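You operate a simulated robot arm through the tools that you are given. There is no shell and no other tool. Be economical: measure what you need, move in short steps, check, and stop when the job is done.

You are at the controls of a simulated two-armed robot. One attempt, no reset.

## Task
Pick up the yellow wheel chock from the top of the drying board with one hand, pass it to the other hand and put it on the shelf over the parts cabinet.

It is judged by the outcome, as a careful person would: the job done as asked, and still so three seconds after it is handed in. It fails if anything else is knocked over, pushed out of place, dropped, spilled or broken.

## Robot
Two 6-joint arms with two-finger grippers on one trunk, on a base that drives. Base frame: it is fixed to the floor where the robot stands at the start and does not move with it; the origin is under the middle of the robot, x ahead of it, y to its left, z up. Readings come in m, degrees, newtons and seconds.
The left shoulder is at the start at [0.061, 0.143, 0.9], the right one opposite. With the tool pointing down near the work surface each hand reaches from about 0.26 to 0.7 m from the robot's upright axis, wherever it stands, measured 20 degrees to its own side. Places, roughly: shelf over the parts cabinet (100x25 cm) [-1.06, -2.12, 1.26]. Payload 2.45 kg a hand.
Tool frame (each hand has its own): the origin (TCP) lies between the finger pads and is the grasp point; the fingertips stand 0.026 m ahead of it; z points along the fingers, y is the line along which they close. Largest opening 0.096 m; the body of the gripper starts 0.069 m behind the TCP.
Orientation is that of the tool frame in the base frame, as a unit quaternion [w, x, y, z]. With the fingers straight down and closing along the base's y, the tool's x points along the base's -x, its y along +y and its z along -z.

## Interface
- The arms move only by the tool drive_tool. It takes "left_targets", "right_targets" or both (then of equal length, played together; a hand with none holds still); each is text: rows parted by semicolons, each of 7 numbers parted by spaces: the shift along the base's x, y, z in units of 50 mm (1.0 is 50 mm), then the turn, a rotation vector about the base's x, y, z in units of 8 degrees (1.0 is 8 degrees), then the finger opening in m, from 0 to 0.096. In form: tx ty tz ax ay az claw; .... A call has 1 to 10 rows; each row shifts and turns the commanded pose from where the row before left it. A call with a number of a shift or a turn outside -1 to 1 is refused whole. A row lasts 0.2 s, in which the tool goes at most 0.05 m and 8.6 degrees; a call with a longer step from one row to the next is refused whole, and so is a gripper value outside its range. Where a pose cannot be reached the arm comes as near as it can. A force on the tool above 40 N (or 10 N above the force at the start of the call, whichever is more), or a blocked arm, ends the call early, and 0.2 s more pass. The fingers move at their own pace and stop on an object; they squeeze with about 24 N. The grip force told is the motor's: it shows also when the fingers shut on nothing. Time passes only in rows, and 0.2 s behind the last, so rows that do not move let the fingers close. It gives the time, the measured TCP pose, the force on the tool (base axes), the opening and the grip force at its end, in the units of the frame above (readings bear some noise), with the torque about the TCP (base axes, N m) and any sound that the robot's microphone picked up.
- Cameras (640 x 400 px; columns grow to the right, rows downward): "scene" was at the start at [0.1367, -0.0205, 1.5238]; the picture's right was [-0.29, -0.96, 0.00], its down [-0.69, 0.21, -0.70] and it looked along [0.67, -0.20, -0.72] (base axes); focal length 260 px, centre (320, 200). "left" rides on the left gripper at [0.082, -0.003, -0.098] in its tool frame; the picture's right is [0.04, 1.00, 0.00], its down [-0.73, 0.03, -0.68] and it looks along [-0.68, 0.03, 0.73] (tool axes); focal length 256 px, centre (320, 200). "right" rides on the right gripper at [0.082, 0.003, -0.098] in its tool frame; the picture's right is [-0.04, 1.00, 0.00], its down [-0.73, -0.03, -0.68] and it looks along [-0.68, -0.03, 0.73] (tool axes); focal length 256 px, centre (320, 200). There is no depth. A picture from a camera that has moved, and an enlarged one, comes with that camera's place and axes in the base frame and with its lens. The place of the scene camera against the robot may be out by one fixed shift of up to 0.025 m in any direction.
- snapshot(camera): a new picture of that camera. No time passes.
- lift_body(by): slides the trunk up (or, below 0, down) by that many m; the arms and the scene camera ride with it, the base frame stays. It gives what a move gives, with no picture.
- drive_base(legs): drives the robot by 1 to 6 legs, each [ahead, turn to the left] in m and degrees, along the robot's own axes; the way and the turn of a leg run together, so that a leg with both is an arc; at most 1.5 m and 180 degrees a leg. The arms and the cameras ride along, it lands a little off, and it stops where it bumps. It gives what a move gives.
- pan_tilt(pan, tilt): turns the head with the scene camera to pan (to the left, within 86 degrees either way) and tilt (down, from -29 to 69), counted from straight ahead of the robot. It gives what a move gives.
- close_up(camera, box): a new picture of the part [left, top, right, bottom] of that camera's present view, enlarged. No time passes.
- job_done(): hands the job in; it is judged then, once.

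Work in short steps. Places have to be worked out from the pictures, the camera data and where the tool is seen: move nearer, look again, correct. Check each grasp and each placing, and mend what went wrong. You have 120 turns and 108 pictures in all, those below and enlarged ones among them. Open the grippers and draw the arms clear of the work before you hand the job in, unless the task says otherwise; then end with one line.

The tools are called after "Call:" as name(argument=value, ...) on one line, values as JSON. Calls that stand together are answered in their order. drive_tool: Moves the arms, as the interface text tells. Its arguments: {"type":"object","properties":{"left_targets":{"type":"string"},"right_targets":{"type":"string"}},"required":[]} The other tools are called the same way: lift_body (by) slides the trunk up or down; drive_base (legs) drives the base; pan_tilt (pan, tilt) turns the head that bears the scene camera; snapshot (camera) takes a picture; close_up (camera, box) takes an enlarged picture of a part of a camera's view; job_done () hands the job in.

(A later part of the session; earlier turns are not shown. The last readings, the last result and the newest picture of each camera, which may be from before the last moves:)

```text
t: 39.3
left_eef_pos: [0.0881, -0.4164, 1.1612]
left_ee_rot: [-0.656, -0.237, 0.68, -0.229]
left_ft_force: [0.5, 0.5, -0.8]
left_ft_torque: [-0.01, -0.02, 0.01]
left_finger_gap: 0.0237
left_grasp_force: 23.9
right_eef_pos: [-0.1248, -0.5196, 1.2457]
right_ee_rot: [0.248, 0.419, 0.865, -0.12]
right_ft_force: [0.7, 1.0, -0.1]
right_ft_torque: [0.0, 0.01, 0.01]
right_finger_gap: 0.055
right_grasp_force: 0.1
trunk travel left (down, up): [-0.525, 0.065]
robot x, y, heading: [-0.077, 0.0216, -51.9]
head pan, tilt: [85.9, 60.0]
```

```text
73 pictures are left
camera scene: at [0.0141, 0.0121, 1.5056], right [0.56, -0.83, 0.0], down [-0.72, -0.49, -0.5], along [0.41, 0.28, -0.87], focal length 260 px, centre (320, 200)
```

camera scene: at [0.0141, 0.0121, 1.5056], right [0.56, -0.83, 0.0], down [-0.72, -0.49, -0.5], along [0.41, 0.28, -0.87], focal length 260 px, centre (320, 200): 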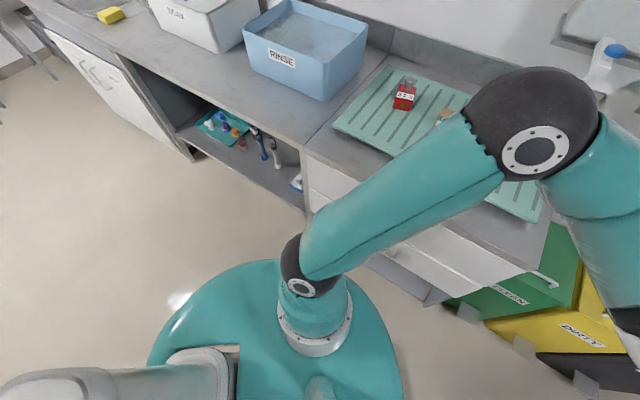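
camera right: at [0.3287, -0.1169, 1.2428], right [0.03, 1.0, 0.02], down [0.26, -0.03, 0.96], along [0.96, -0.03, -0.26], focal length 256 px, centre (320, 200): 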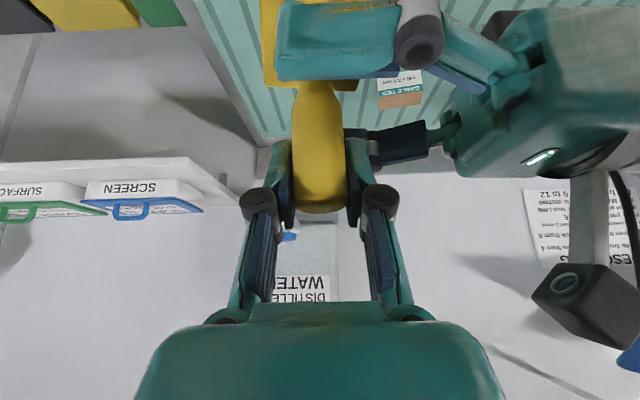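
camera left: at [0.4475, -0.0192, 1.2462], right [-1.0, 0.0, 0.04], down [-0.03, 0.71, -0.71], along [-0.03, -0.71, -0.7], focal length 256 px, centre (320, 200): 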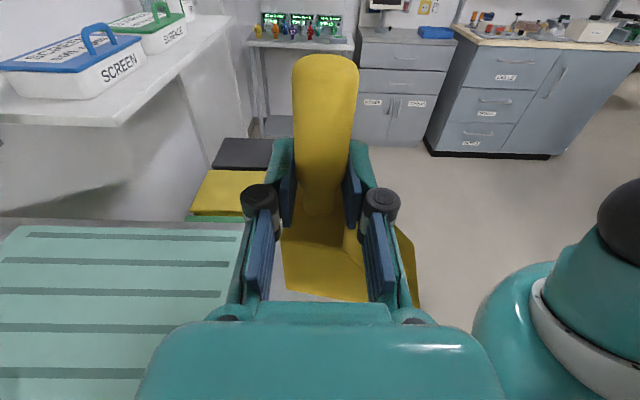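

A tall rack stands behind, about 0.65 m back, and the right elbow juts out; the base's front-left corner has evidently met the drawer front. First I stretch the right hand forward to draw its elbow in.

Call:
drive_tool(right_targets="0.49 -0.63 0 0 0 0 0.055; 0.49 -0.63 0 0 0 0 0.055; 0.49 -0.63 0 0 0 0 0.055; 0.49 -0.63 0 0 0 0 0.055; 0.49 -0.63 0 0 0 0 0.055")

Call:
pan_tilt(pan=-86, tilt=60)

Call:
snapshot(camera="scene")

```text
t: 40.5
left_eef_pos: [0.0891, -0.4188, 1.1599]
left_ee_rot: [-0.656, -0.237, 0.679, -0.228]
left_ft_force: [0.3, 0.2, 0.3]
left_ft_torque: [-0.04, -0.02, -0.05]
left_finger_gap: 0.0238
left_grasp_force: 24.0
right_eef_pos: [0.0007, -0.6787, 1.2462]
right_ee_rot: [0.247, 0.42, 0.865, -0.119]
right_ft_force: [0.1, -0.5, 0.1]
right_ft_torque: [0.0, -0.01, -0.03]
right_finger_gap: 0.0555
right_grasp_force: 0.0
trunk travel left (down, up): [-0.525, 0.065]
robot x, y, heading: [-0.0766, 0.0168, -52.0]
head pan, tilt: [85.9, 60.0]
```

```text
t: 43.1
left_eef_pos: [0.0873, -0.4175, 1.1603]
left_ee_rot: [-0.656, -0.237, 0.68, -0.229]
left_ft_force: [1.0, 0.1, 0.1]
left_ft_torque: [-0.01, -0.03, -0.03]
left_finger_gap: 0.0239
left_grasp_force: 23.5
right_eef_pos: [-0.0005, -0.6761, 1.2467]
right_ee_rot: [0.248, 0.419, 0.865, -0.119]
right_ft_force: [-0.3, 1.0, -0.2]
right_ft_torque: [-0.03, -0.02, 0.0]
right_finger_gap: 0.0551
right_grasp_force: 0.1
trunk travel left (down, up): [-0.525, 0.065]
robot x, y, heading: [-0.0784, 0.0182, -51.9]
head pan, tilt: [-85.9, 60.0]
```

```text
72 pictures are left
camera scene: at [-0.0902, -0.0705, 1.5056], right [-0.67, 0.74, 0.0], down [0.64, 0.58, -0.5], along [-0.37, -0.34, -0.87], focal length 260 px, centre (320, 200)
```

scene: 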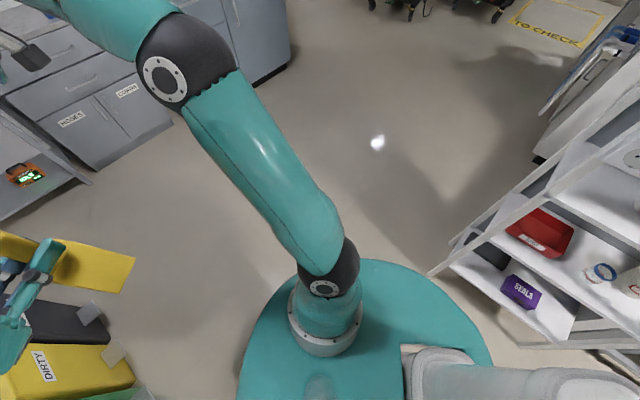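

The right elbow is now forward and the rack foot is at about (-0.8, 0.14), so there is room to back 0.1 m off the counter. I do so and then turn in small steps.

Call:
drive_base(legs=[[-0.1, 0], [0, -18]])

```text
t: 45.3
left_eef_pos: [-0.1164, -0.3719, 1.1608]
left_ee_rot: [-0.683, -0.126, 0.709, -0.122]
left_ft_force: [0.2, 0.1, -0.8]
left_ft_torque: [-0.06, -0.05, -0.01]
left_finger_gap: 0.0241
left_grasp_force: 24.6
right_eef_pos: [-0.2821, -0.5913, 1.2459]
right_ee_rot: [0.228, 0.549, 0.789, -0.157]
right_ft_force: [-0.1, 1.0, -0.3]
right_ft_torque: [0.0, 0.02, 0.04]
right_finger_gap: 0.0551
right_grasp_force: 0.0
trunk travel left (down, up): [-0.525, 0.065]
robot x, y, heading: [-0.128, 0.1004, -70.3]
head pan, tilt: [-85.9, 60.0]
```

That freed it: heading -70° with the grip unchanged. I complete the turn to -90° and look at the way ahead.

Call:
drive_base(legs=[[0, -20]])

Call:
pan_tilt(pan=-30, tilt=35)

Call:
snapshot(camera="scene")

```text
t: 47.0
left_eef_pos: [-0.2834, -0.3454, 1.1619]
left_ee_rot: [-0.694, 0.002, 0.72, 0.001]
left_ft_force: [0.5, -0.2, 1.2]
left_ft_torque: [-0.06, -0.06, -0.02]
left_finger_gap: 0.0238
left_grasp_force: 24.1
right_eef_pos: [-0.5128, -0.4946, 1.2474]
right_ee_rot: [0.195, 0.681, 0.678, -0.196]
right_ft_force: [0.4, -0.2, 0.4]
right_ft_torque: [0.0, 0.03, 0.02]
right_finger_gap: 0.055
right_grasp_force: 0.1
trunk travel left (down, up): [-0.525, 0.065]
robot x, y, heading: [-0.109, 0.1021, -90.6]
head pan, tilt: [-85.9, 60.0]
```

```text
t: 48.2
left_eef_pos: [-0.2833, -0.3445, 1.1618]
left_ee_rot: [-0.694, 0.002, 0.72, 0.001]
left_ft_force: [-0.8, -0.8, 0.4]
left_ft_torque: [-0.01, -0.01, 0.0]
left_finger_gap: 0.0236
left_grasp_force: 23.9
right_eef_pos: [-0.5128, -0.4929, 1.2465]
right_ee_rot: [0.195, 0.681, 0.678, -0.194]
right_ft_force: [-0.1, 0.3, 0.3]
right_ft_torque: [0.02, 0.01, 0.01]
right_finger_gap: 0.055
right_grasp_force: 0.1
trunk travel left (down, up): [-0.525, 0.065]
robot x, y, heading: [-0.1081, 0.1008, -90.5]
head pan, tilt: [-30.0, 35.0]
```

```text
71 pictures are left
camera scene: at [-0.155, -0.0353, 1.5398], right [-0.86, 0.51, 0.0], down [0.29, 0.49, -0.82], along [-0.42, -0.71, -0.57], focal length 260 px, centre (320, 200)
```

scene: 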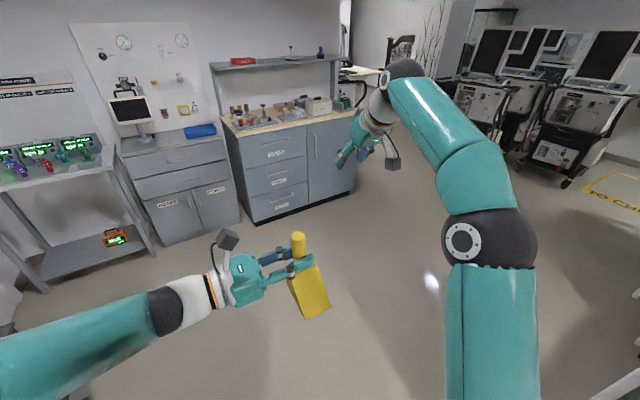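

The way is clear. The cabinet front is near y -1.9, the shelf front near y -2.0, and there seems to be a free gap on the shelf near x -0.93. I drive forward, then right, then face the cabinet from about (-1.03, -0.9).

Call:
drive_base(legs=[[0.7, 0], [0, -71.5], [0.97, 0], [0, 72]])

Call:
pan_tilt(pan=0, tilt=20)

Call:
snapshot(camera="scene")

```text
t: 54.0
left_eef_pos: [-0.507, -0.8512, 1.1619]
left_ee_rot: [-0.661, 0.218, 0.687, 0.209]
left_ft_force: [-1.1, 0.2, -1.5]
left_ft_torque: [-0.06, 0.05, -0.04]
left_finger_gap: 0.0237
left_grasp_force: 24.1
right_eef_pos: [-0.7805, -0.8388, 1.2483]
right_ee_rot: [0.128, 0.853, 0.441, -0.246]
right_ft_force: [-0.7, 0.1, -1.1]
right_ft_torque: [-0.01, -0.05, 0.04]
right_finger_gap: 0.0552
right_grasp_force: 0.0
trunk travel left (down, up): [-0.525, 0.065]
robot x, y, heading: [-0.088, -0.6072, -126.1]
head pan, tilt: [-30.0, 35.0]
stopped in leg 2: the robot was blocked; the commanded pose is now the measured one
```

```text
t: 54.9
left_eef_pos: [-0.5054, -0.853, 1.1622]
left_ee_rot: [-0.662, 0.218, 0.686, 0.209]
left_ft_force: [-1.0, -0.1, -0.4]
left_ft_torque: [-0.09, 0.0, 0.01]
left_finger_gap: 0.0238
left_grasp_force: 24.5
right_eef_pos: [-0.7782, -0.8407, 1.2501]
right_ee_rot: [0.128, 0.853, 0.442, -0.248]
right_ft_force: [0.6, -0.2, -0.5]
right_ft_torque: [-0.02, -0.02, 0.01]
right_finger_gap: 0.0553
right_grasp_force: 0.0
trunk travel left (down, up): [-0.525, 0.065]
robot x, y, heading: [-0.082, -0.6053, -126.5]
head pan, tilt: [0.0, 20.0]
```

```text
70 pictures are left
camera scene: at [-0.1766, -0.725, 1.5636], right [-0.81, 0.59, 0.0], down [0.2, 0.28, -0.94], along [-0.56, -0.76, -0.34], focal length 260 px, centre (320, 200)
```

scene: 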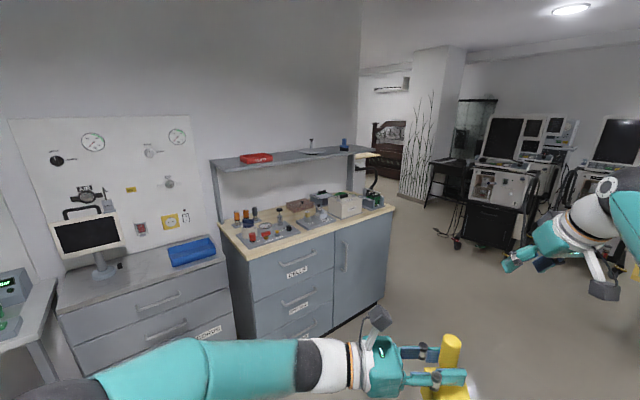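

Blocked again at -126°, so something close is unseen. I look down on both sides.

Call:
pan_tilt(pan=-86, tilt=50)

Call:
snapshot(camera="scene")

Call:
pan_tilt(pan=86, tilt=50)

Call:
snapshot(camera="scene")

```text
t: 56.5
left_eef_pos: [-0.5055, -0.8532, 1.1625]
left_ee_rot: [-0.662, 0.219, 0.685, 0.21]
left_ft_force: [0.1, 0.1, 0.4]
left_ft_torque: [-0.09, 0.0, 0.01]
left_finger_gap: 0.0239
left_grasp_force: 24.0
right_eef_pos: [-0.7772, -0.8405, 1.2501]
right_ee_rot: [0.128, 0.853, 0.442, -0.247]
right_ft_force: [0.0, -0.4, -0.7]
right_ft_torque: [0.01, 0.06, -0.02]
right_finger_gap: 0.0548
right_grasp_force: 0.2
trunk travel left (down, up): [-0.525, 0.065]
robot x, y, heading: [-0.0833, -0.6038, -126.1]
head pan, tilt: [-85.9, 50.0]
```

```text
69 pictures are left
camera scene: at [-0.1868, -0.6086, 1.5182], right [0.53, 0.85, 0.0], down [0.65, -0.41, -0.64], along [-0.54, 0.34, -0.77], focal length 260 px, centre (320, 200)
```

scene: 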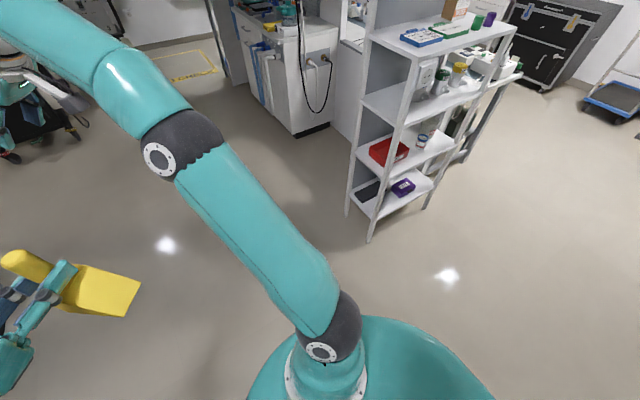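

```text
t: 59.1
left_eef_pos: [-0.5046, -0.8526, 1.1631]
left_ee_rot: [-0.661, 0.219, 0.686, 0.21]
left_ft_force: [-0.4, 0.5, -0.5]
left_ft_torque: [-0.03, 0.02, 0.02]
left_finger_gap: 0.0238
left_grasp_force: 24.3
right_eef_pos: [-0.7773, -0.8388, 1.2484]
right_ee_rot: [0.127, 0.853, 0.441, -0.247]
right_ft_force: [1.0, 0.4, 0.1]
right_ft_torque: [0.0, -0.02, 0.02]
right_finger_gap: 0.055
right_grasp_force: 0.0
trunk travel left (down, up): [-0.525, 0.065]
robot x, y, heading: [-0.084, -0.6035, -126.3]
head pan, tilt: [85.9, 50.0]
```

```text
68 pictures are left
camera scene: at [-0.0628, -0.6993, 1.5182], right [-0.65, -0.76, 0.0], down [-0.58, 0.5, -0.64], along [0.49, -0.42, -0.77], focal length 260 px, centre (320, 200)
```

scene: 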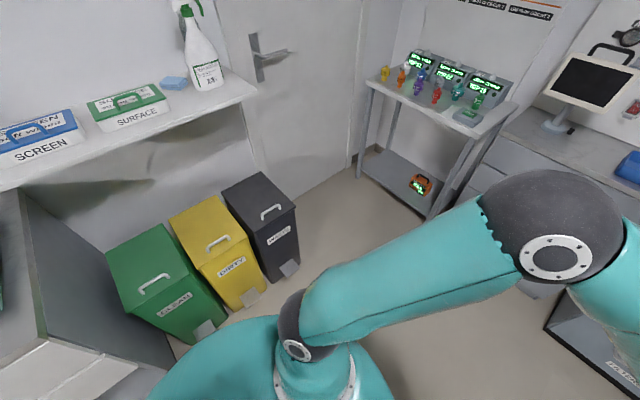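

The long rear of the base met the counter's corner at (0.43, -0.34). I drive forward clear of it first, then turn and carry on to in front of the cabinet.

Call:
drive_base(legs=[[0.4, 0], [0, -54]])

```text
t: 63.1
left_eef_pos: [-0.8103, -0.9804, 1.1636]
left_ee_rot: [-0.6, 0.361, 0.624, 0.345]
left_ft_force: [-0.9, -0.6, -4.0]
left_ft_torque: [-0.05, 0.04, 0.01]
left_finger_gap: 0.0237
left_grasp_force: 24.0
right_eef_pos: [-1.0513, -0.8549, 1.2513]
right_ee_rot: [0.073, 0.928, 0.248, -0.269]
right_ft_force: [-0.4, 1.3, 0.0]
right_ft_torque: [-0.01, -0.01, 0.0]
right_finger_gap: 0.0551
right_grasp_force: 0.0
trunk travel left (down, up): [-0.525, 0.065]
robot x, y, heading: [-0.3135, -0.9489, -151.3]
head pan, tilt: [85.9, 50.0]
stopped in leg 2: the robot was blocked; the commanded pose is now the measured one
```

Blocked once more where the floor should be free; I look around again before moving.

Call:
snapshot(camera="scene")

Call:
pan_tilt(pan=0, tilt=65)

Call:
snapshot(camera="scene")

Call:
snapshot(camera="right")

Call:
snapshot(camera="left")

```text
67 pictures are left
camera scene: at [-0.3374, -1.041, 1.5184], right [-0.91, -0.42, 0.0], down [-0.32, 0.7, -0.64], along [0.27, -0.59, -0.76], focal length 260 px, centre (320, 200)
```

scene: 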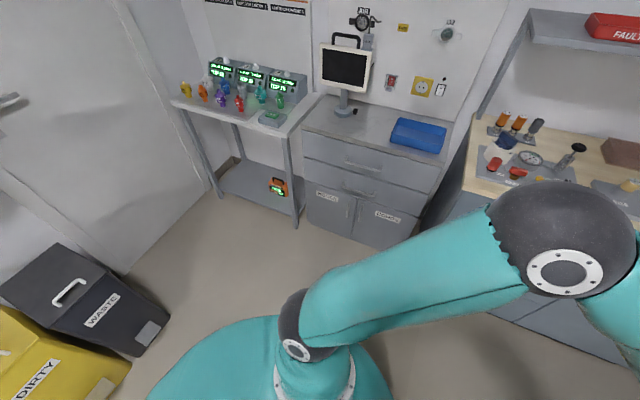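

```text
t: 64.8
left_eef_pos: [-0.8086, -0.9805, 1.1634]
left_ee_rot: [-0.602, 0.36, 0.623, 0.346]
left_ft_force: [0.0, -0.5, -2.4]
left_ft_torque: [-0.06, 0.0, 0.03]
left_finger_gap: 0.0239
left_grasp_force: 24.0
right_eef_pos: [-1.0524, -0.8559, 1.253]
right_ee_rot: [0.072, 0.928, 0.249, -0.269]
right_ft_force: [0.1, 0.0, -0.1]
right_ft_torque: [0.0, 0.0, 0.01]
right_finger_gap: 0.0551
right_grasp_force: 0.1
trunk travel left (down, up): [-0.525, 0.065]
robot x, y, heading: [-0.314, -0.9449, -151.4]
head pan, tilt: [0.0, 65.0]
```

```text
66 pictures are left
camera scene: at [-0.4223, -1.0022, 1.5], right [-0.48, 0.88, 0.0], down [0.8, 0.44, -0.42], along [-0.37, -0.2, -0.91], focal length 260 px, centre (320, 200)
```

scene: 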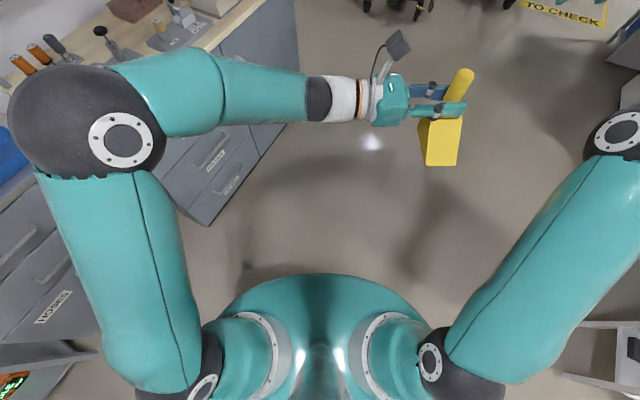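

```text
65 pictures are left
camera right: at [-0.9429, -0.7976, 1.291], right [0.47, -0.88, 0.02], down [-0.23, -0.1, 0.97], along [-0.85, -0.46, -0.26], focal length 256 px, centre (320, 200)
```

right: 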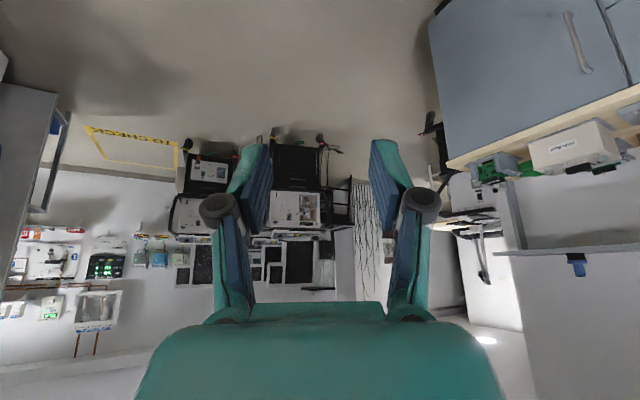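

```text
64 pictures are left
camera left: at [-0.7639, -1.0656, 1.2495], right [0.86, 0.5, 0.04], down [0.38, -0.6, -0.71], along [-0.33, 0.63, -0.7], focal length 256 px, centre (320, 200)
```

left: 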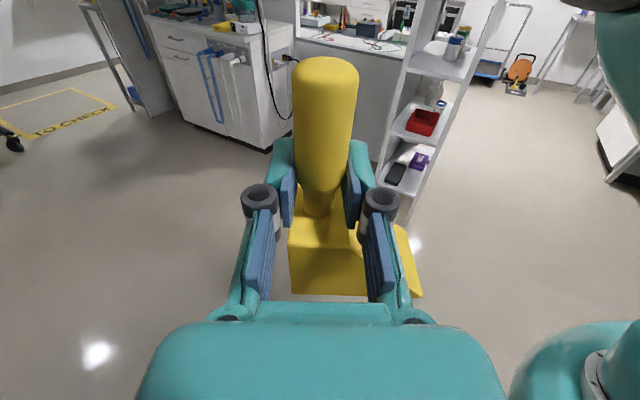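

The chock is still firmly held, and nothing visible touches the robot on the front and sides. I drive forward a bit along this heading (free floor) and try only a small turn left afterwards.

Call:
drive_base(legs=[[0.35, 0]])

Call:
pan_tilt(pan=-86, tilt=69)

Call:
snapshot(camera="scene")

```text
t: 67.0
left_eef_pos: [-1.1108, -1.1435, 1.1638]
left_ee_rot: [-0.6, 0.362, 0.623, 0.347]
left_ft_force: [-0.3, -0.1, -3.1]
left_ft_torque: [-0.03, 0.04, -0.02]
left_finger_gap: 0.0235
left_grasp_force: 23.7
right_eef_pos: [-1.3512, -1.0175, 1.2502]
right_ee_rot: [0.07, 0.928, 0.246, -0.27]
right_ft_force: [-0.6, 0.1, -0.2]
right_ft_torque: [0.03, 0.0, 0.0]
right_finger_gap: 0.0549
right_grasp_force: 0.0
trunk travel left (down, up): [-0.525, 0.065]
robot x, y, heading: [-0.6136, -1.1117, -151.7]
head pan, tilt: [0.0, 65.0]
```

```text
t: 68.6
left_eef_pos: [-1.1083, -1.143, 1.164]
left_ee_rot: [-0.602, 0.361, 0.623, 0.347]
left_ft_force: [-0.5, -0.2, -2.7]
left_ft_torque: [-0.07, 0.04, 0.02]
left_finger_gap: 0.0237
left_grasp_force: 24.0
right_eef_pos: [-1.3505, -1.0169, 1.2511]
right_ee_rot: [0.071, 0.928, 0.246, -0.27]
right_ft_force: [0.0, -0.3, 0.2]
right_ft_torque: [0.02, 0.02, 0.0]
right_finger_gap: 0.0553
right_grasp_force: 0.1
trunk travel left (down, up): [-0.525, 0.065]
robot x, y, heading: [-0.6138, -1.1109, -151.4]
head pan, tilt: [-85.9, 68.8]
```

```text
63 pictures are left
camera scene: at [-0.6985, -1.089, 1.4962], right [0.84, 0.54, 0.0], down [0.5, -0.79, -0.36], along [-0.19, 0.31, -0.93], focal length 260 px, centre (320, 200)
```

scene: 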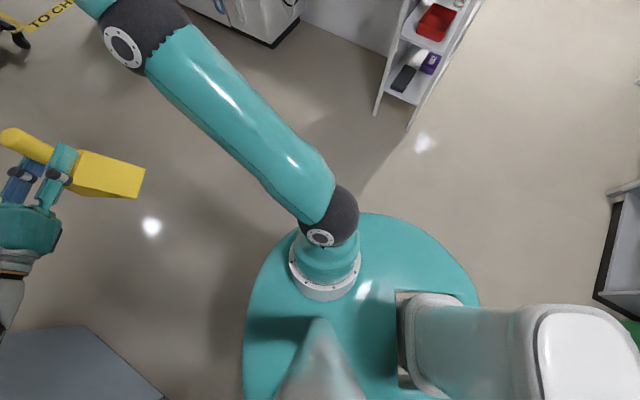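

Now I see it: the robot has a long rear housing (reaching ~0.9 m back), which explains the touches. From here the rear is free; I drive 0.3 m on and turn left to face the cabinet.

Call:
drive_base(legs=[[0.3, 0], [0, 61]])

Call:
pan_tilt(pan=0, tilt=20)

Call:
snapshot(camera="scene")

```text
t: 72.1
left_eef_pos: [-1.3305, -1.4673, 1.1649]
left_ee_rot: [-0.655, 0.239, 0.679, 0.229]
left_ft_force: [0.5, -0.2, -2.1]
left_ft_torque: [-0.05, 0.0, -0.02]
left_finger_gap: 0.024
left_grasp_force: 24.2
right_eef_pos: [-1.6022, -1.4399, 1.2533]
right_ee_rot: [0.119, 0.865, 0.417, -0.253]
right_ft_force: [0.3, 0.1, -0.6]
right_ft_torque: [0.07, 0.02, -0.03]
right_finger_gap: 0.055
right_grasp_force: 0.1
trunk travel left (down, up): [-0.525, 0.065]
robot x, y, heading: [-0.8991, -1.2459, -129.9]
head pan, tilt: [-85.9, 68.8]
stopped in leg 2: the robot was blocked; the commanded pose is now the measured one
```

```text
t: 73.7
left_eef_pos: [-1.3317, -1.4656, 1.1653]
left_ee_rot: [-0.655, 0.238, 0.68, 0.228]
left_ft_force: [0.6, 1.2, -2.9]
left_ft_torque: [-0.05, -0.02, 0.02]
left_finger_gap: 0.0242
left_grasp_force: 24.5
right_eef_pos: [-1.6029, -1.4371, 1.2534]
right_ee_rot: [0.119, 0.866, 0.415, -0.253]
right_ft_force: [0.2, 0.2, -0.8]
right_ft_torque: [-0.04, -0.06, -0.04]
right_finger_gap: 0.0552
right_grasp_force: 0.0
trunk travel left (down, up): [-0.525, 0.065]
robot x, y, heading: [-0.891, -1.2436, -129.9]
head pan, tilt: [0.0, 20.0]
```

```text
62 pictures are left
camera scene: at [-0.9951, -1.3586, 1.5636], right [-0.77, 0.64, 0.0], down [0.22, 0.26, -0.94], along [-0.6, -0.72, -0.34], focal length 260 px, centre (320, 200)
```

scene: 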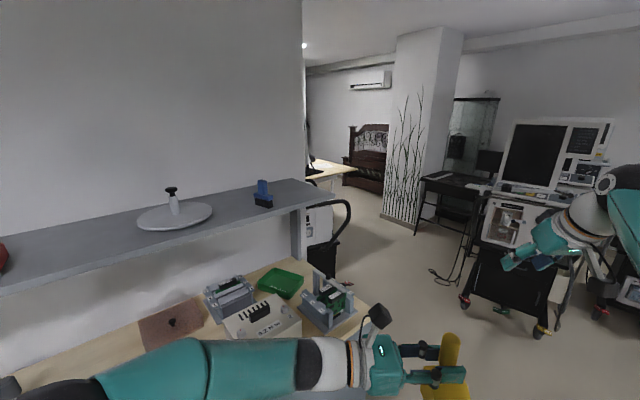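

Blocked turning left now, at -130°. I look down at the left side, towards the cabinet.

Call:
pan_tilt(pan=60, tilt=60)

Call:
snapshot(camera="scene")

```text
t: 75.0
left_eef_pos: [-1.332, -1.4672, 1.1644]
left_ee_rot: [-0.656, 0.238, 0.679, 0.229]
left_ft_force: [0.2, 0.7, -3.1]
left_ft_torque: [-0.03, 0.0, -0.02]
left_finger_gap: 0.0236
left_grasp_force: 24.1
right_eef_pos: [-1.6026, -1.4385, 1.2529]
right_ee_rot: [0.119, 0.866, 0.415, -0.253]
right_ft_force: [-1.2, -0.5, 0.4]
right_ft_torque: [-0.05, -0.06, 0.02]
right_finger_gap: 0.0548
right_grasp_force: 0.0
trunk travel left (down, up): [-0.525, 0.065]
robot x, y, heading: [-0.8945, -1.2418, -130.3]
head pan, tilt: [60.0, 60.0]
```

```text
61 pictures are left
camera scene: at [-0.9125, -1.3499, 1.5056], right [-0.94, -0.34, 0.0], down [-0.3, 0.81, -0.5], along [0.17, -0.47, -0.87], focal length 260 px, centre (320, 200)
```

scene: 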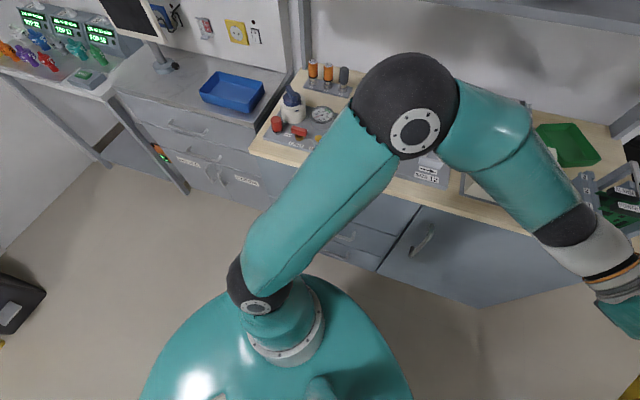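

The floor between the base and the cabinet is visible and free, so the cause is unclear. I test a small left turn on its own.

Call:
drive_base(legs=[[0, 12]])

```text
t: 76.2
left_eef_pos: [-1.2771, -1.5529, 1.1654]
left_ee_rot: [-0.676, 0.168, 0.7, 0.16]
left_ft_force: [0.8, 0.3, -3.3]
left_ft_torque: [-0.06, -0.01, 0.01]
left_finger_gap: 0.0239
left_grasp_force: 23.8
right_eef_pos: [-1.5499, -1.5815, 1.2534]
right_ee_rot: [0.146, 0.817, 0.504, -0.24]
right_ft_force: [1.3, -0.1, 0.8]
right_ft_torque: [-0.03, 0.02, 0.0]
right_finger_gap: 0.055
right_grasp_force: 0.1
trunk travel left (down, up): [-0.525, 0.065]
robot x, y, heading: [-0.9047, -1.2408, -117.8]
head pan, tilt: [60.0, 60.0]
```

It turned freely, so short turns work. I pull the right hand back first, to keep it well away from the shelf, then finish the turn in short legs.

Call:
drive_tool(right_targets="0.44 0.82 0.2 0 0 0 0.055; 0.44 0.82 0.2 0 0 0 0.055; 0.44 0.82 0.2 0 0 0 0.055; 0.44 0.82 0 0 0 0 0.055")

Call:
drive_base(legs=[[0, 14]])

Call:
drive_base(legs=[[0, 14]])

Call:
pan_tilt(pan=0, tilt=20)

Call:
snapshot(camera="scene")

```text
t: 77.2
left_eef_pos: [-1.2774, -1.5516, 1.1659]
left_ee_rot: [-0.676, 0.167, 0.7, 0.159]
left_ft_force: [0.7, 1.1, -3.5]
left_ft_torque: [-0.06, -0.06, 0.0]
left_finger_gap: 0.0237
left_grasp_force: 24.2
right_eef_pos: [-1.4625, -1.4129, 1.2831]
right_ee_rot: [0.146, 0.817, 0.503, -0.24]
right_ft_force: [0.1, 0.1, 0.1]
right_ft_torque: [-0.03, 0.01, 0.03]
right_finger_gap: 0.0553
right_grasp_force: 0.1
trunk travel left (down, up): [-0.525, 0.065]
robot x, y, heading: [-0.8997, -1.2399, -118.0]
head pan, tilt: [60.0, 60.0]
```

```text
t: 78.6
left_eef_pos: [-1.191, -1.6361, 1.1659]
left_ee_rot: [-0.69, 0.08, 0.715, 0.075]
left_ft_force: [0.6, 0.2, -2.9]
left_ft_torque: [-0.05, 0.01, 0.03]
left_finger_gap: 0.0237
left_grasp_force: 24.0
right_eef_pos: [-1.4038, -1.5473, 1.2828]
right_ee_rot: [0.175, 0.75, 0.6, -0.22]
right_ft_force: [0.1, 0.2, -0.2]
right_ft_torque: [0.01, 0.01, 0.0]
right_finger_gap: 0.0549
right_grasp_force: 0.0
trunk travel left (down, up): [-0.525, 0.065]
robot x, y, heading: [-0.9189, -1.2413, -103.6]
head pan, tilt: [60.0, 60.0]
```

```text
t: 79.9
left_eef_pos: [-1.0919, -1.6888, 1.1653]
left_ee_rot: [-0.694, -0.003, 0.72, -0.005]
left_ft_force: [0.4, 0.3, -2.2]
left_ft_torque: [-0.08, -0.02, -0.01]
left_finger_gap: 0.0236
left_grasp_force: 24.4
right_eef_pos: [-1.3196, -1.6522, 1.2832]
right_ee_rot: [0.199, 0.675, 0.682, -0.199]
right_ft_force: [0.0, 0.3, 0.6]
right_ft_torque: [0.02, 0.0, -0.02]
right_finger_gap: 0.0551
right_grasp_force: 0.1
trunk travel left (down, up): [-0.525, 0.065]
robot x, y, heading: [-0.9211, -1.239, -90.8]
head pan, tilt: [60.0, 60.0]
```

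```text
t: 81.2
left_eef_pos: [-1.0922, -1.6897, 1.1658]
left_ee_rot: [-0.693, -0.003, 0.721, -0.004]
left_ft_force: [0.4, -1.0, -3.0]
left_ft_torque: [-0.06, -0.02, 0.01]
left_finger_gap: 0.0237
left_grasp_force: 24.2
right_eef_pos: [-1.3213, -1.6516, 1.2844]
right_ee_rot: [0.198, 0.676, 0.682, -0.198]
right_ft_force: [0.6, 0.5, -0.4]
right_ft_torque: [0.0, -0.03, 0.01]
right_finger_gap: 0.0549
right_grasp_force: 0.0
trunk travel left (down, up): [-0.525, 0.065]
robot x, y, heading: [-0.9232, -1.2402, -90.6]
head pan, tilt: [0.0, 20.0]
```

```text
60 pictures are left
camera scene: at [-0.9251, -1.3918, 1.5637], right [-1.0, 0.01, 0.0], down [0.0, 0.34, -0.94], along [-0.01, -0.94, -0.34], focal length 260 px, centre (320, 200)
```

scene: 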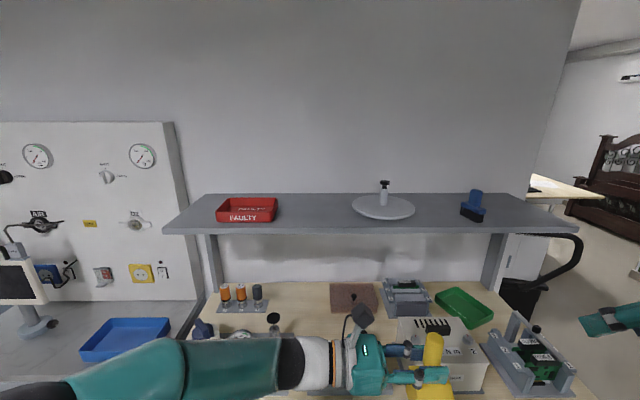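

Facing the cabinet squarely at (-0.92, -1.24). The shelf top is about z 1.27, front y about -1.99; the gap between the red tray (x -0.81) and the white disc (x -1.03) takes the chock. I raise the trunk, then raise the left hand and swing it to point at the shelf.

Call:
lift_body(by=0.06)

Call:
drive_tool(left_targets="0.33 0 0.33 0 0 0.94 0; 0.33 0 0.33 0 0 0.94 0; 0.33 0 0.33 0 0 0.94 0; 0.33 0 0.33 0 0 0.94 0; 0.33 0 0.33 0 0 0.94 0; 0.33 0 0.33 0 0 0.94 0")

Call:
snapshot(camera="scene")

```text
t: 82.2
left_eef_pos: [-1.0925, -1.6898, 1.2263]
left_ee_rot: [-0.693, -0.003, 0.721, -0.005]
left_ft_force: [-0.3, 0.7, -3.2]
left_ft_torque: [-0.05, -0.03, 0.02]
left_finger_gap: 0.0237
left_grasp_force: 23.8
right_eef_pos: [-1.3204, -1.6523, 1.3446]
right_ee_rot: [0.199, 0.676, 0.682, -0.198]
right_ft_force: [0.5, 0.6, 0.5]
right_ft_torque: [-0.04, 0.04, 0.0]
right_finger_gap: 0.0552
right_grasp_force: 0.1
trunk travel left (down, up): [-0.585, 0.005]
robot x, y, heading: [-0.9216, -1.244, -90.3]
head pan, tilt: [0.0, 20.0]
```

```text
t: 83.6
left_eef_pos: [-0.9785, -1.698, 1.3263]
left_ee_rot: [-0.639, -0.277, 0.665, -0.268]
left_ft_force: [-0.1, -0.4, -3.2]
left_ft_torque: [0.03, -0.08, -0.03]
left_finger_gap: 0.0237
left_grasp_force: 24.0
left hand out of reach, approached as far as the arm can: row 6
right_eef_pos: [-1.32, -1.6513, 1.3446]
right_ee_rot: [0.198, 0.675, 0.683, -0.198]
right_ft_force: [0.6, 0.4, 0.4]
right_ft_torque: [0.0, -0.01, -0.03]
right_finger_gap: 0.055
right_grasp_force: 0.0
trunk travel left (down, up): [-0.585, 0.005]
robot x, y, heading: [-0.9206, -1.2391, -90.4]
head pan, tilt: [0.0, 20.0]
```

```text
59 pictures are left
camera scene: at [-0.9238, -1.3915, 1.6237], right [-1.0, 0.01, 0.0], down [0.0, 0.34, -0.94], along [-0.01, -0.94, -0.34], focal length 260 px, centre (320, 200)
```

scene: 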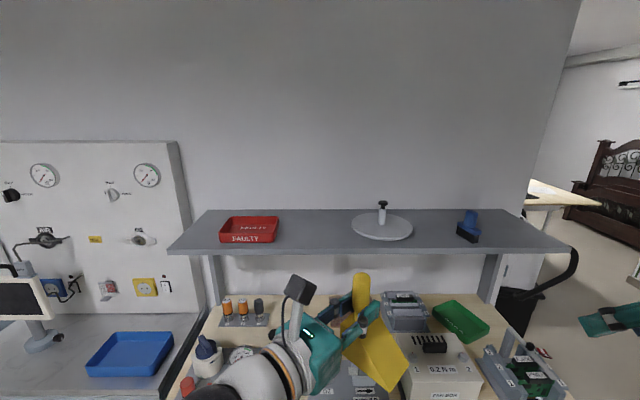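

The hand is too near the body for that height. I move it outward a little (still short of the shelf) while raising, then continue turning.

Call:
drive_tool(left_targets="0.1 -0.6 0.3 0 0 0 0; 0.1 -0.6 0.3 0 0 0 0; 0.1 -0.3 0.5 0 0 0.8 0; 0.1 0 0.5 0 0 0.8 0; 0 0 0 0 0 0 0")

Call:
snapshot(camera="scene")

```text
t: 84.8
left_eef_pos: [-0.9199, -1.799, 1.4068]
left_ee_rot: [-0.61, -0.341, 0.635, -0.329]
left_ft_force: [-0.2, 0.3, -2.8]
left_ft_torque: [-0.02, -0.06, 0.01]
left_finger_gap: 0.024
left_grasp_force: 23.7
left hand out of reach, approached as far as the arm can: row 3, 4
right_eef_pos: [-1.3208, -1.6506, 1.3443]
right_ee_rot: [0.199, 0.675, 0.682, -0.198]
right_ft_force: [-0.4, -0.5, 0.2]
right_ft_torque: [0.0, -0.03, 0.02]
right_finger_gap: 0.055
right_grasp_force: 0.0
trunk travel left (down, up): [-0.585, 0.005]
robot x, y, heading: [-0.9232, -1.2426, -90.3]
head pan, tilt: [0.0, 20.0]
```

```text
58 pictures are left
camera scene: at [-0.9265, -1.3914, 1.6237], right [-1.0, 0.01, 0.0], down [0.0, 0.34, -0.94], along [-0.01, -0.94, -0.34], focal length 260 px, centre (320, 200)
```

scene: 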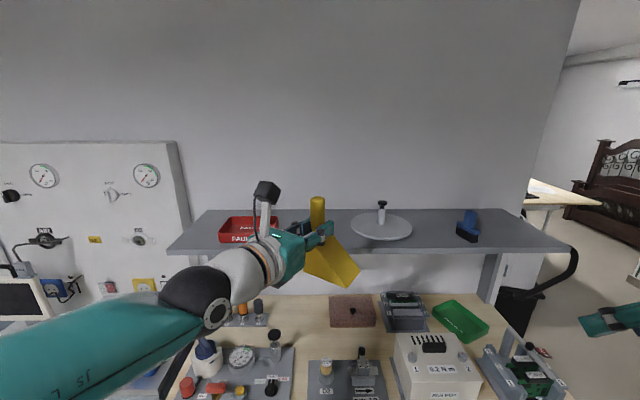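

The wrist stops at about 57° of the turn, pointing diagonally at the shelf; that is good enough, and the chock's bottom (about z 1.325) is above the shelf. I drive forward 0.1 m and look.

Call:
drive_base(legs=[[0.1, 0]])

Call:
snapshot(camera="scene")

Call:
snapshot(camera="left")

```text
t: 85.9
left_eef_pos: [-0.9186, -1.9038, 1.4055]
left_ee_rot: [-0.61, -0.341, 0.635, -0.329]
left_ft_force: [-0.3, -1.1, -3.0]
left_ft_torque: [0.01, -0.05, 0.0]
left_finger_gap: 0.0238
left_grasp_force: 24.3
right_eef_pos: [-1.3215, -1.7567, 1.3432]
right_ee_rot: [0.198, 0.676, 0.682, -0.199]
right_ft_force: [0.2, -0.6, -0.4]
right_ft_torque: [0.01, 0.02, -0.01]
right_finger_gap: 0.0552
right_grasp_force: 0.1
trunk travel left (down, up): [-0.585, 0.005]
robot x, y, heading: [-0.9249, -1.3451, -90.5]
head pan, tilt: [0.0, 20.0]
```

```text
57 pictures are left
camera scene: at [-0.9258, -1.4959, 1.6236], right [-1.0, 0.01, 0.0], down [0.0, 0.34, -0.94], along [-0.01, -0.94, -0.34], focal length 260 px, centre (320, 200)
```

scene: 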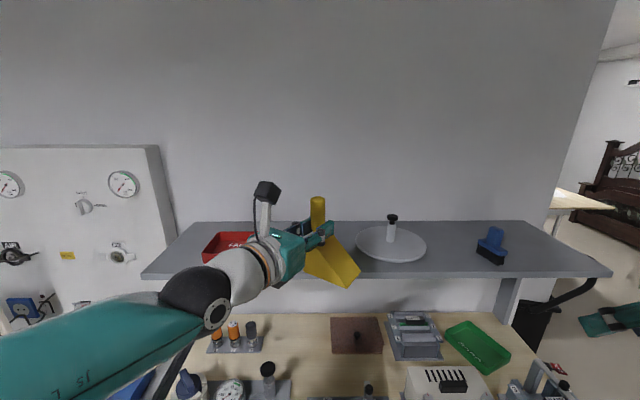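

```text
56 pictures are left
camera left: at [-0.8641, -1.8266, 1.4922], right [-0.84, 0.55, 0.04], down [0.36, 0.61, -0.71], along [-0.41, -0.58, -0.71], focal length 256 px, centre (320, 200)
```

left: 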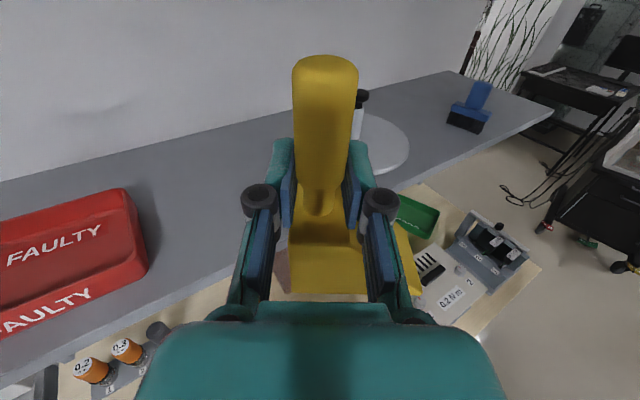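

Shelf top estimated z 1.28, front edge y -1.975. I extend the hand over the shelf at the same height to TCP (-0.912, -2.09).

Call:
drive_tool(left_targets="0.03 -0.76 0 0 0 0 0; 0.03 -0.76 0 0 0 0 0; 0.03 -0.76 0 0 0 0 0; 0.03 -0.76 0 0 0 0 0; 0.03 -0.7 0 0 0 0 0; 0 0 0 0 0 0 0")

Call:
snapshot(camera="scene")

Call:
snapshot(camera="left")

```text
t: 87.3
left_eef_pos: [-0.9115, -2.0927, 1.4096]
left_ee_rot: [-0.61, -0.342, 0.635, -0.329]
left_ft_force: [0.6, 0.1, -3.3]
left_ft_torque: [0.03, -0.06, 0.01]
left_finger_gap: 0.0237
left_grasp_force: 24.3
right_eef_pos: [-1.3205, -1.7525, 1.3438]
right_ee_rot: [0.199, 0.675, 0.683, -0.198]
right_ft_force: [0.1, 0.4, 0.0]
right_ft_torque: [0.01, -0.02, 0.01]
right_finger_gap: 0.0552
right_grasp_force: 0.1
trunk travel left (down, up): [-0.585, 0.005]
robot x, y, heading: [-0.9258, -1.3449, -90.5]
head pan, tilt: [0.0, 20.0]
```

```text
55 pictures are left
camera scene: at [-0.9257, -1.4933, 1.6238], right [-1.0, 0.01, 0.0], down [0.0, 0.34, -0.94], along [-0.01, -0.94, -0.34], focal length 260 px, centre (320, 200)
```

scene: 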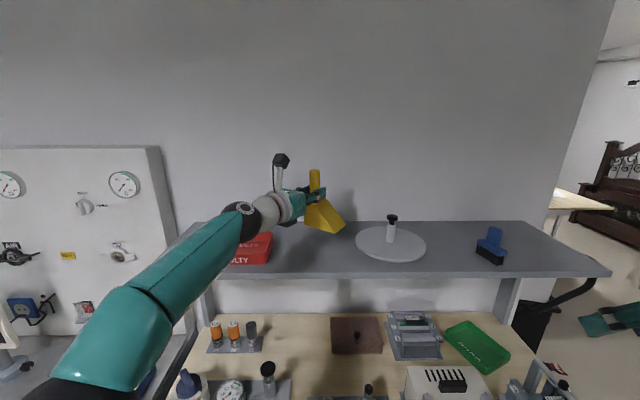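

```text
54 pictures are left
camera left: at [-0.8564, -2.0141, 1.4958], right [-0.84, 0.55, 0.04], down [0.36, 0.61, -0.71], along [-0.41, -0.58, -0.71], focal length 256 px, centre (320, 200)
```

left: 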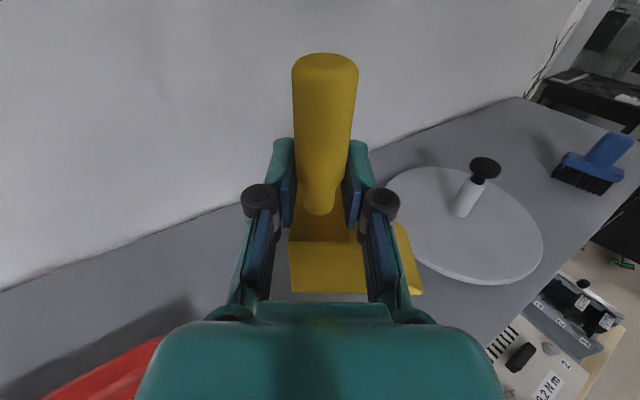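

The position is clear of the tray, disc and wall; I shift 1 cm to the left away from the disc and lower 3 cm.

Call:
drive_tool(left_targets="0.24 0 -0.2 0 0 0 0; 0 0 -0.2 0 0 0 0; 0 0 -0.2 0 0 0 0; 0 0 0 0 0 0 0")

Call:
close_up(camera="scene", box=[220, 140, 460, 290])

```text
t: 88.3
left_eef_pos: [-0.8997, -2.0917, 1.3778]
left_ee_rot: [-0.61, -0.341, 0.635, -0.329]
left_ft_force: [0.1, -0.1, -2.7]
left_ft_torque: [0.0, -0.07, 0.02]
left_finger_gap: 0.0235
left_grasp_force: 23.9
right_eef_pos: [-1.3207, -1.7542, 1.3446]
right_ee_rot: [0.198, 0.675, 0.682, -0.198]
right_ft_force: [0.3, 0.2, 0.4]
right_ft_torque: [0.03, -0.02, -0.02]
right_finger_gap: 0.0549
right_grasp_force: 0.1
trunk travel left (down, up): [-0.585, 0.005]
robot x, y, heading: [-0.926, -1.3446, -90.4]
head pan, tilt: [0.0, 20.0]
```

```text
2.67 times, centred on (340, 215) of scene
camera zoom: at [-0.9262, -1.4944, 1.6237], right [-1.0, 0.01, 0.0], down [0.0, 0.34, -0.94], along [-0.01, -0.94, -0.34], focal length 694 px, centre (267, 160)
```

zoom: 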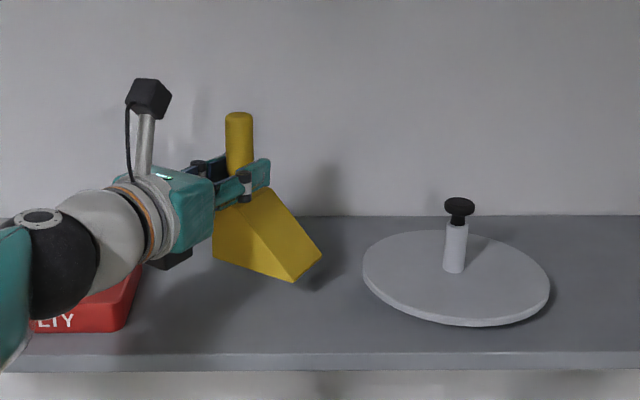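

About 3 cm remain to the shelf. I lower in 5 mm steps, watching the force.

Call:
drive_tool(left_targets="0 0 -0.1 0 0 0 0; 0 0 -0.1 0 0 0 0; 0 0 -0.1 0 0 0 0; 0 0 -0.1 0 0 0 0; 0 0 0 0 0 0 0")

Call:
close_up(camera="scene", box=[220, 160, 380, 290])

```text
t: 89.5
left_eef_pos: [-0.8985, -2.0898, 1.3571]
left_ee_rot: [-0.61, -0.342, 0.635, -0.33]
left_ft_force: [0.2, 0.2, -3.6]
left_ft_torque: [0.02, -0.04, 0.01]
left_finger_gap: 0.0239
left_grasp_force: 23.9
right_eef_pos: [-1.3217, -1.7545, 1.3453]
right_ee_rot: [0.198, 0.675, 0.682, -0.199]
right_ft_force: [-0.2, 0.4, -0.1]
right_ft_torque: [0.01, 0.0, -0.01]
right_finger_gap: 0.0549
right_grasp_force: 0.1
trunk travel left (down, up): [-0.585, 0.005]
robot x, y, heading: [-0.9217, -1.3442, -91.0]
head pan, tilt: [0.0, 20.0]
```

```text
3.08 times, centred on (300, 225) of scene
camera zoom: at [-0.9259, -1.4946, 1.6237], right [-1.0, 0.01, 0.0], down [0.0, 0.34, -0.94], along [-0.01, -0.94, -0.34], focal length 800 px, centre (382, 123)
```

zoom: 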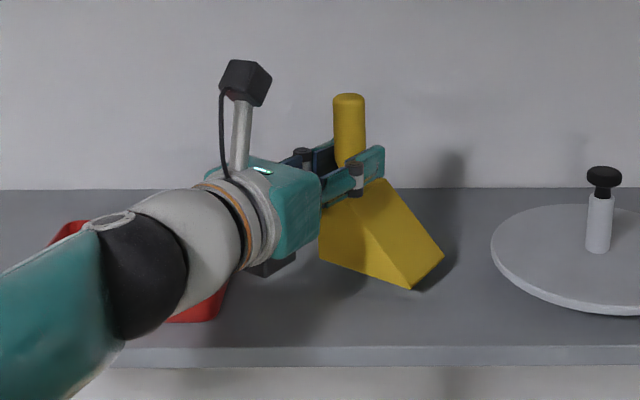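

Still free. Further 5 mm steps down.

Call:
drive_tool(left_targets="0 0 -0.1 0 0 0 0; 0 0 -0.1 0 0 0 0; 0 0 0 0 0 0 0")

Call:
close_up(camera="scene", box=[220, 160, 380, 290])

Call:
snapshot(camera="left")

```text
t: 90.3
left_eef_pos: [-0.9004, -2.0882, 1.3458]
left_ee_rot: [-0.61, -0.342, 0.634, -0.33]
left_ft_force: [-0.1, 0.1, -3.4]
left_ft_torque: [-0.02, -0.09, 0.01]
left_finger_gap: 0.0238
left_grasp_force: 23.9
right_eef_pos: [-1.3217, -1.7544, 1.3428]
right_ee_rot: [0.199, 0.675, 0.682, -0.198]
right_ft_force: [-0.4, -0.2, 0.0]
right_ft_torque: [-0.05, -0.03, 0.01]
right_finger_gap: 0.055
right_grasp_force: 0.0
trunk travel left (down, up): [-0.585, 0.005]
robot x, y, heading: [-0.9221, -1.3418, -90.2]
head pan, tilt: [0.0, 20.0]
```

```text
3.08 times, centred on (300, 225) of scene
camera zoom: at [-0.9259, -1.4946, 1.6237], right [-1.0, 0.01, 0.0], down [0.0, 0.34, -0.94], along [-0.01, -0.94, -0.34], focal length 800 px, centre (382, 123)
```

zoom: 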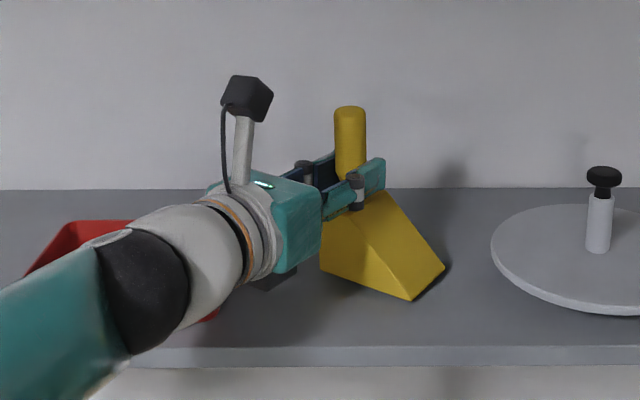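

```text
50 pictures are left
camera left: at [-0.8443, -2.0114, 1.4323], right [-0.84, 0.55, 0.04], down [0.36, 0.61, -0.71], along [-0.41, -0.58, -0.71], focal length 256 px, centre (320, 200)
```

left: 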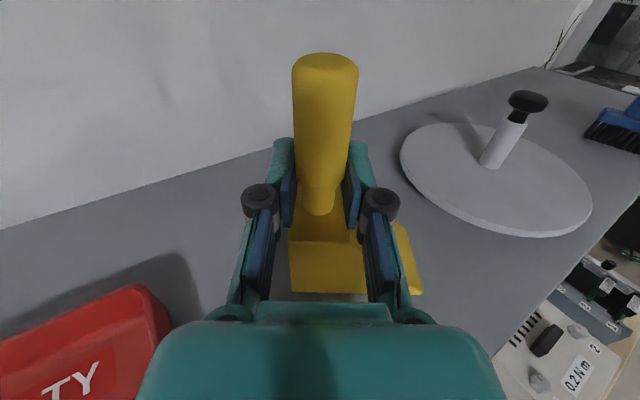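

A small gap remains under the toe. Finer steps now.

Call:
drive_tool(left_targets="0 0 -0.06 0 0 0 0; 0 0 -0.06 0 0 0 0; 0 0 0 0 0 0 0")

Call:
drive_tool(left_targets="0 0 -0.06 0 0 0 0; 0 0 0 0 0 0 0")

Call:
close_up(camera="scene", box=[220, 160, 380, 290])

```text
t: 91.1
left_eef_pos: [-0.9008, -2.0893, 1.3415]
left_ee_rot: [-0.611, -0.341, 0.634, -0.329]
left_ft_force: [0.7, -1.6, 0.7]
left_ft_torque: [0.07, 0.02, 0.03]
left_finger_gap: 0.0234
left_grasp_force: 23.7
right_eef_pos: [-1.3212, -1.7552, 1.3451]
right_ee_rot: [0.199, 0.675, 0.682, -0.198]
right_ft_force: [-0.2, 0.0, 0.1]
right_ft_torque: [0.0, 0.04, 0.01]
right_finger_gap: 0.0549
right_grasp_force: 0.1
trunk travel left (down, up): [-0.585, 0.005]
robot x, y, heading: [-0.9234, -1.345, -90.3]
head pan, tilt: [0.0, 20.0]
```

```text
t: 91.7
left_eef_pos: [-0.9009, -2.0886, 1.342]
left_ee_rot: [-0.611, -0.341, 0.632, -0.332]
left_ft_force: [-0.5, -10.7, 15.7]
left_ft_torque: [-0.27, 0.42, 0.08]
left_finger_gap: 0.0239
left_grasp_force: 24.1
right_eef_pos: [-1.3213, -1.7548, 1.3443]
right_ee_rot: [0.198, 0.676, 0.681, -0.199]
right_ft_force: [0.7, 0.0, 0.2]
right_ft_torque: [-0.01, -0.03, -0.06]
right_finger_gap: 0.055
right_grasp_force: 0.1
trunk travel left (down, up): [-0.585, 0.005]
robot x, y, heading: [-0.9247, -1.3405, -90.6]
head pan, tilt: [0.0, 20.0]
```

```text
3.08 times, centred on (300, 225) of scene
camera zoom: at [-0.9261, -1.4945, 1.624], right [-1.0, 0.01, 0.0], down [0.0, 0.34, -0.94], along [-0.01, -0.94, -0.34], focal length 800 px, centre (382, 123)
```

zoom: 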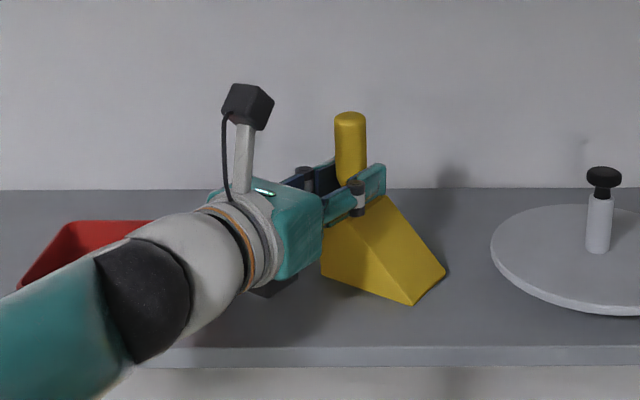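

Contact: 16 N upward at TCP z 1.342. I ease up about 2 mm, then open the fingers.

Call:
drive_tool(left_targets="0 0 0.04 0 0 0 0; 0 0 0 0 0 0 0.03; 0 0 0 0 0 0 0.06; 0 0 0 0 0 0 0.06; 0 0 0 0 0 0 0.06")

Call:
close_up(camera="scene", box=[220, 160, 380, 290])

Call:
snapshot(camera="left")

```text
t: 92.9
left_eef_pos: [-0.9004, -2.0893, 1.3403]
left_ee_rot: [-0.61, -0.341, 0.634, -0.33]
left_ft_force: [0.6, 0.5, 0.0]
left_ft_torque: [-0.03, 0.02, -0.04]
left_finger_gap: 0.0599
left_grasp_force: 0.1
right_eef_pos: [-1.3209, -1.7545, 1.3445]
right_ee_rot: [0.198, 0.676, 0.682, -0.198]
right_ft_force: [-0.3, -0.2, 0.5]
right_ft_torque: [-0.01, 0.01, -0.02]
right_finger_gap: 0.0551
right_grasp_force: 0.1
trunk travel left (down, up): [-0.585, 0.005]
robot x, y, heading: [-0.9268, -1.3406, -90.4]
head pan, tilt: [0.0, 20.0]
```

```text
3.08 times, centred on (300, 225) of scene
camera zoom: at [-0.9259, -1.494, 1.6237], right [-1.0, 0.01, 0.0], down [0.0, 0.34, -0.94], along [-0.01, -0.94, -0.34], focal length 800 px, centre (382, 123)
```

zoom: 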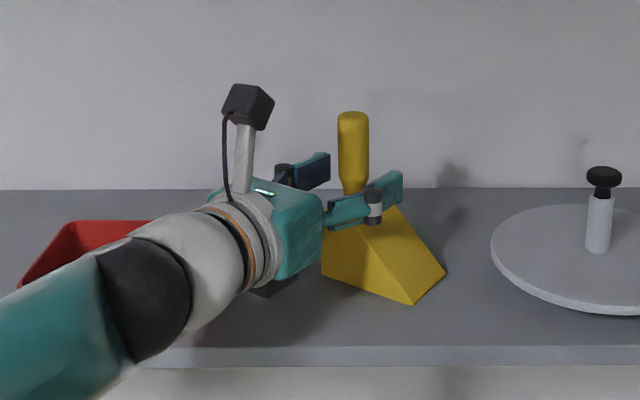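

```text
47 pictures are left
camera left: at [-0.8446, -2.0119, 1.4262], right [-0.84, 0.55, 0.04], down [0.36, 0.61, -0.71], along [-0.41, -0.58, -0.71], focal length 256 px, centre (320, 200)
```

left: 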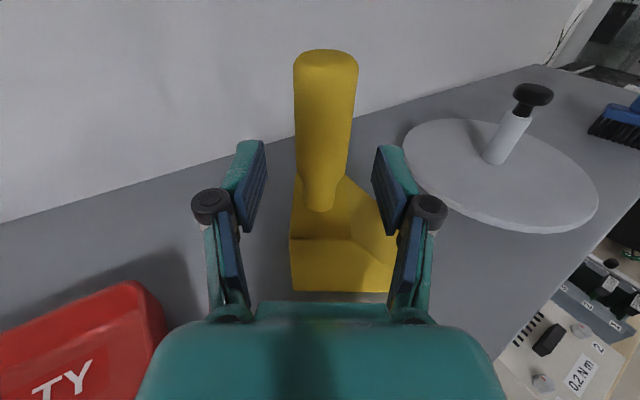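

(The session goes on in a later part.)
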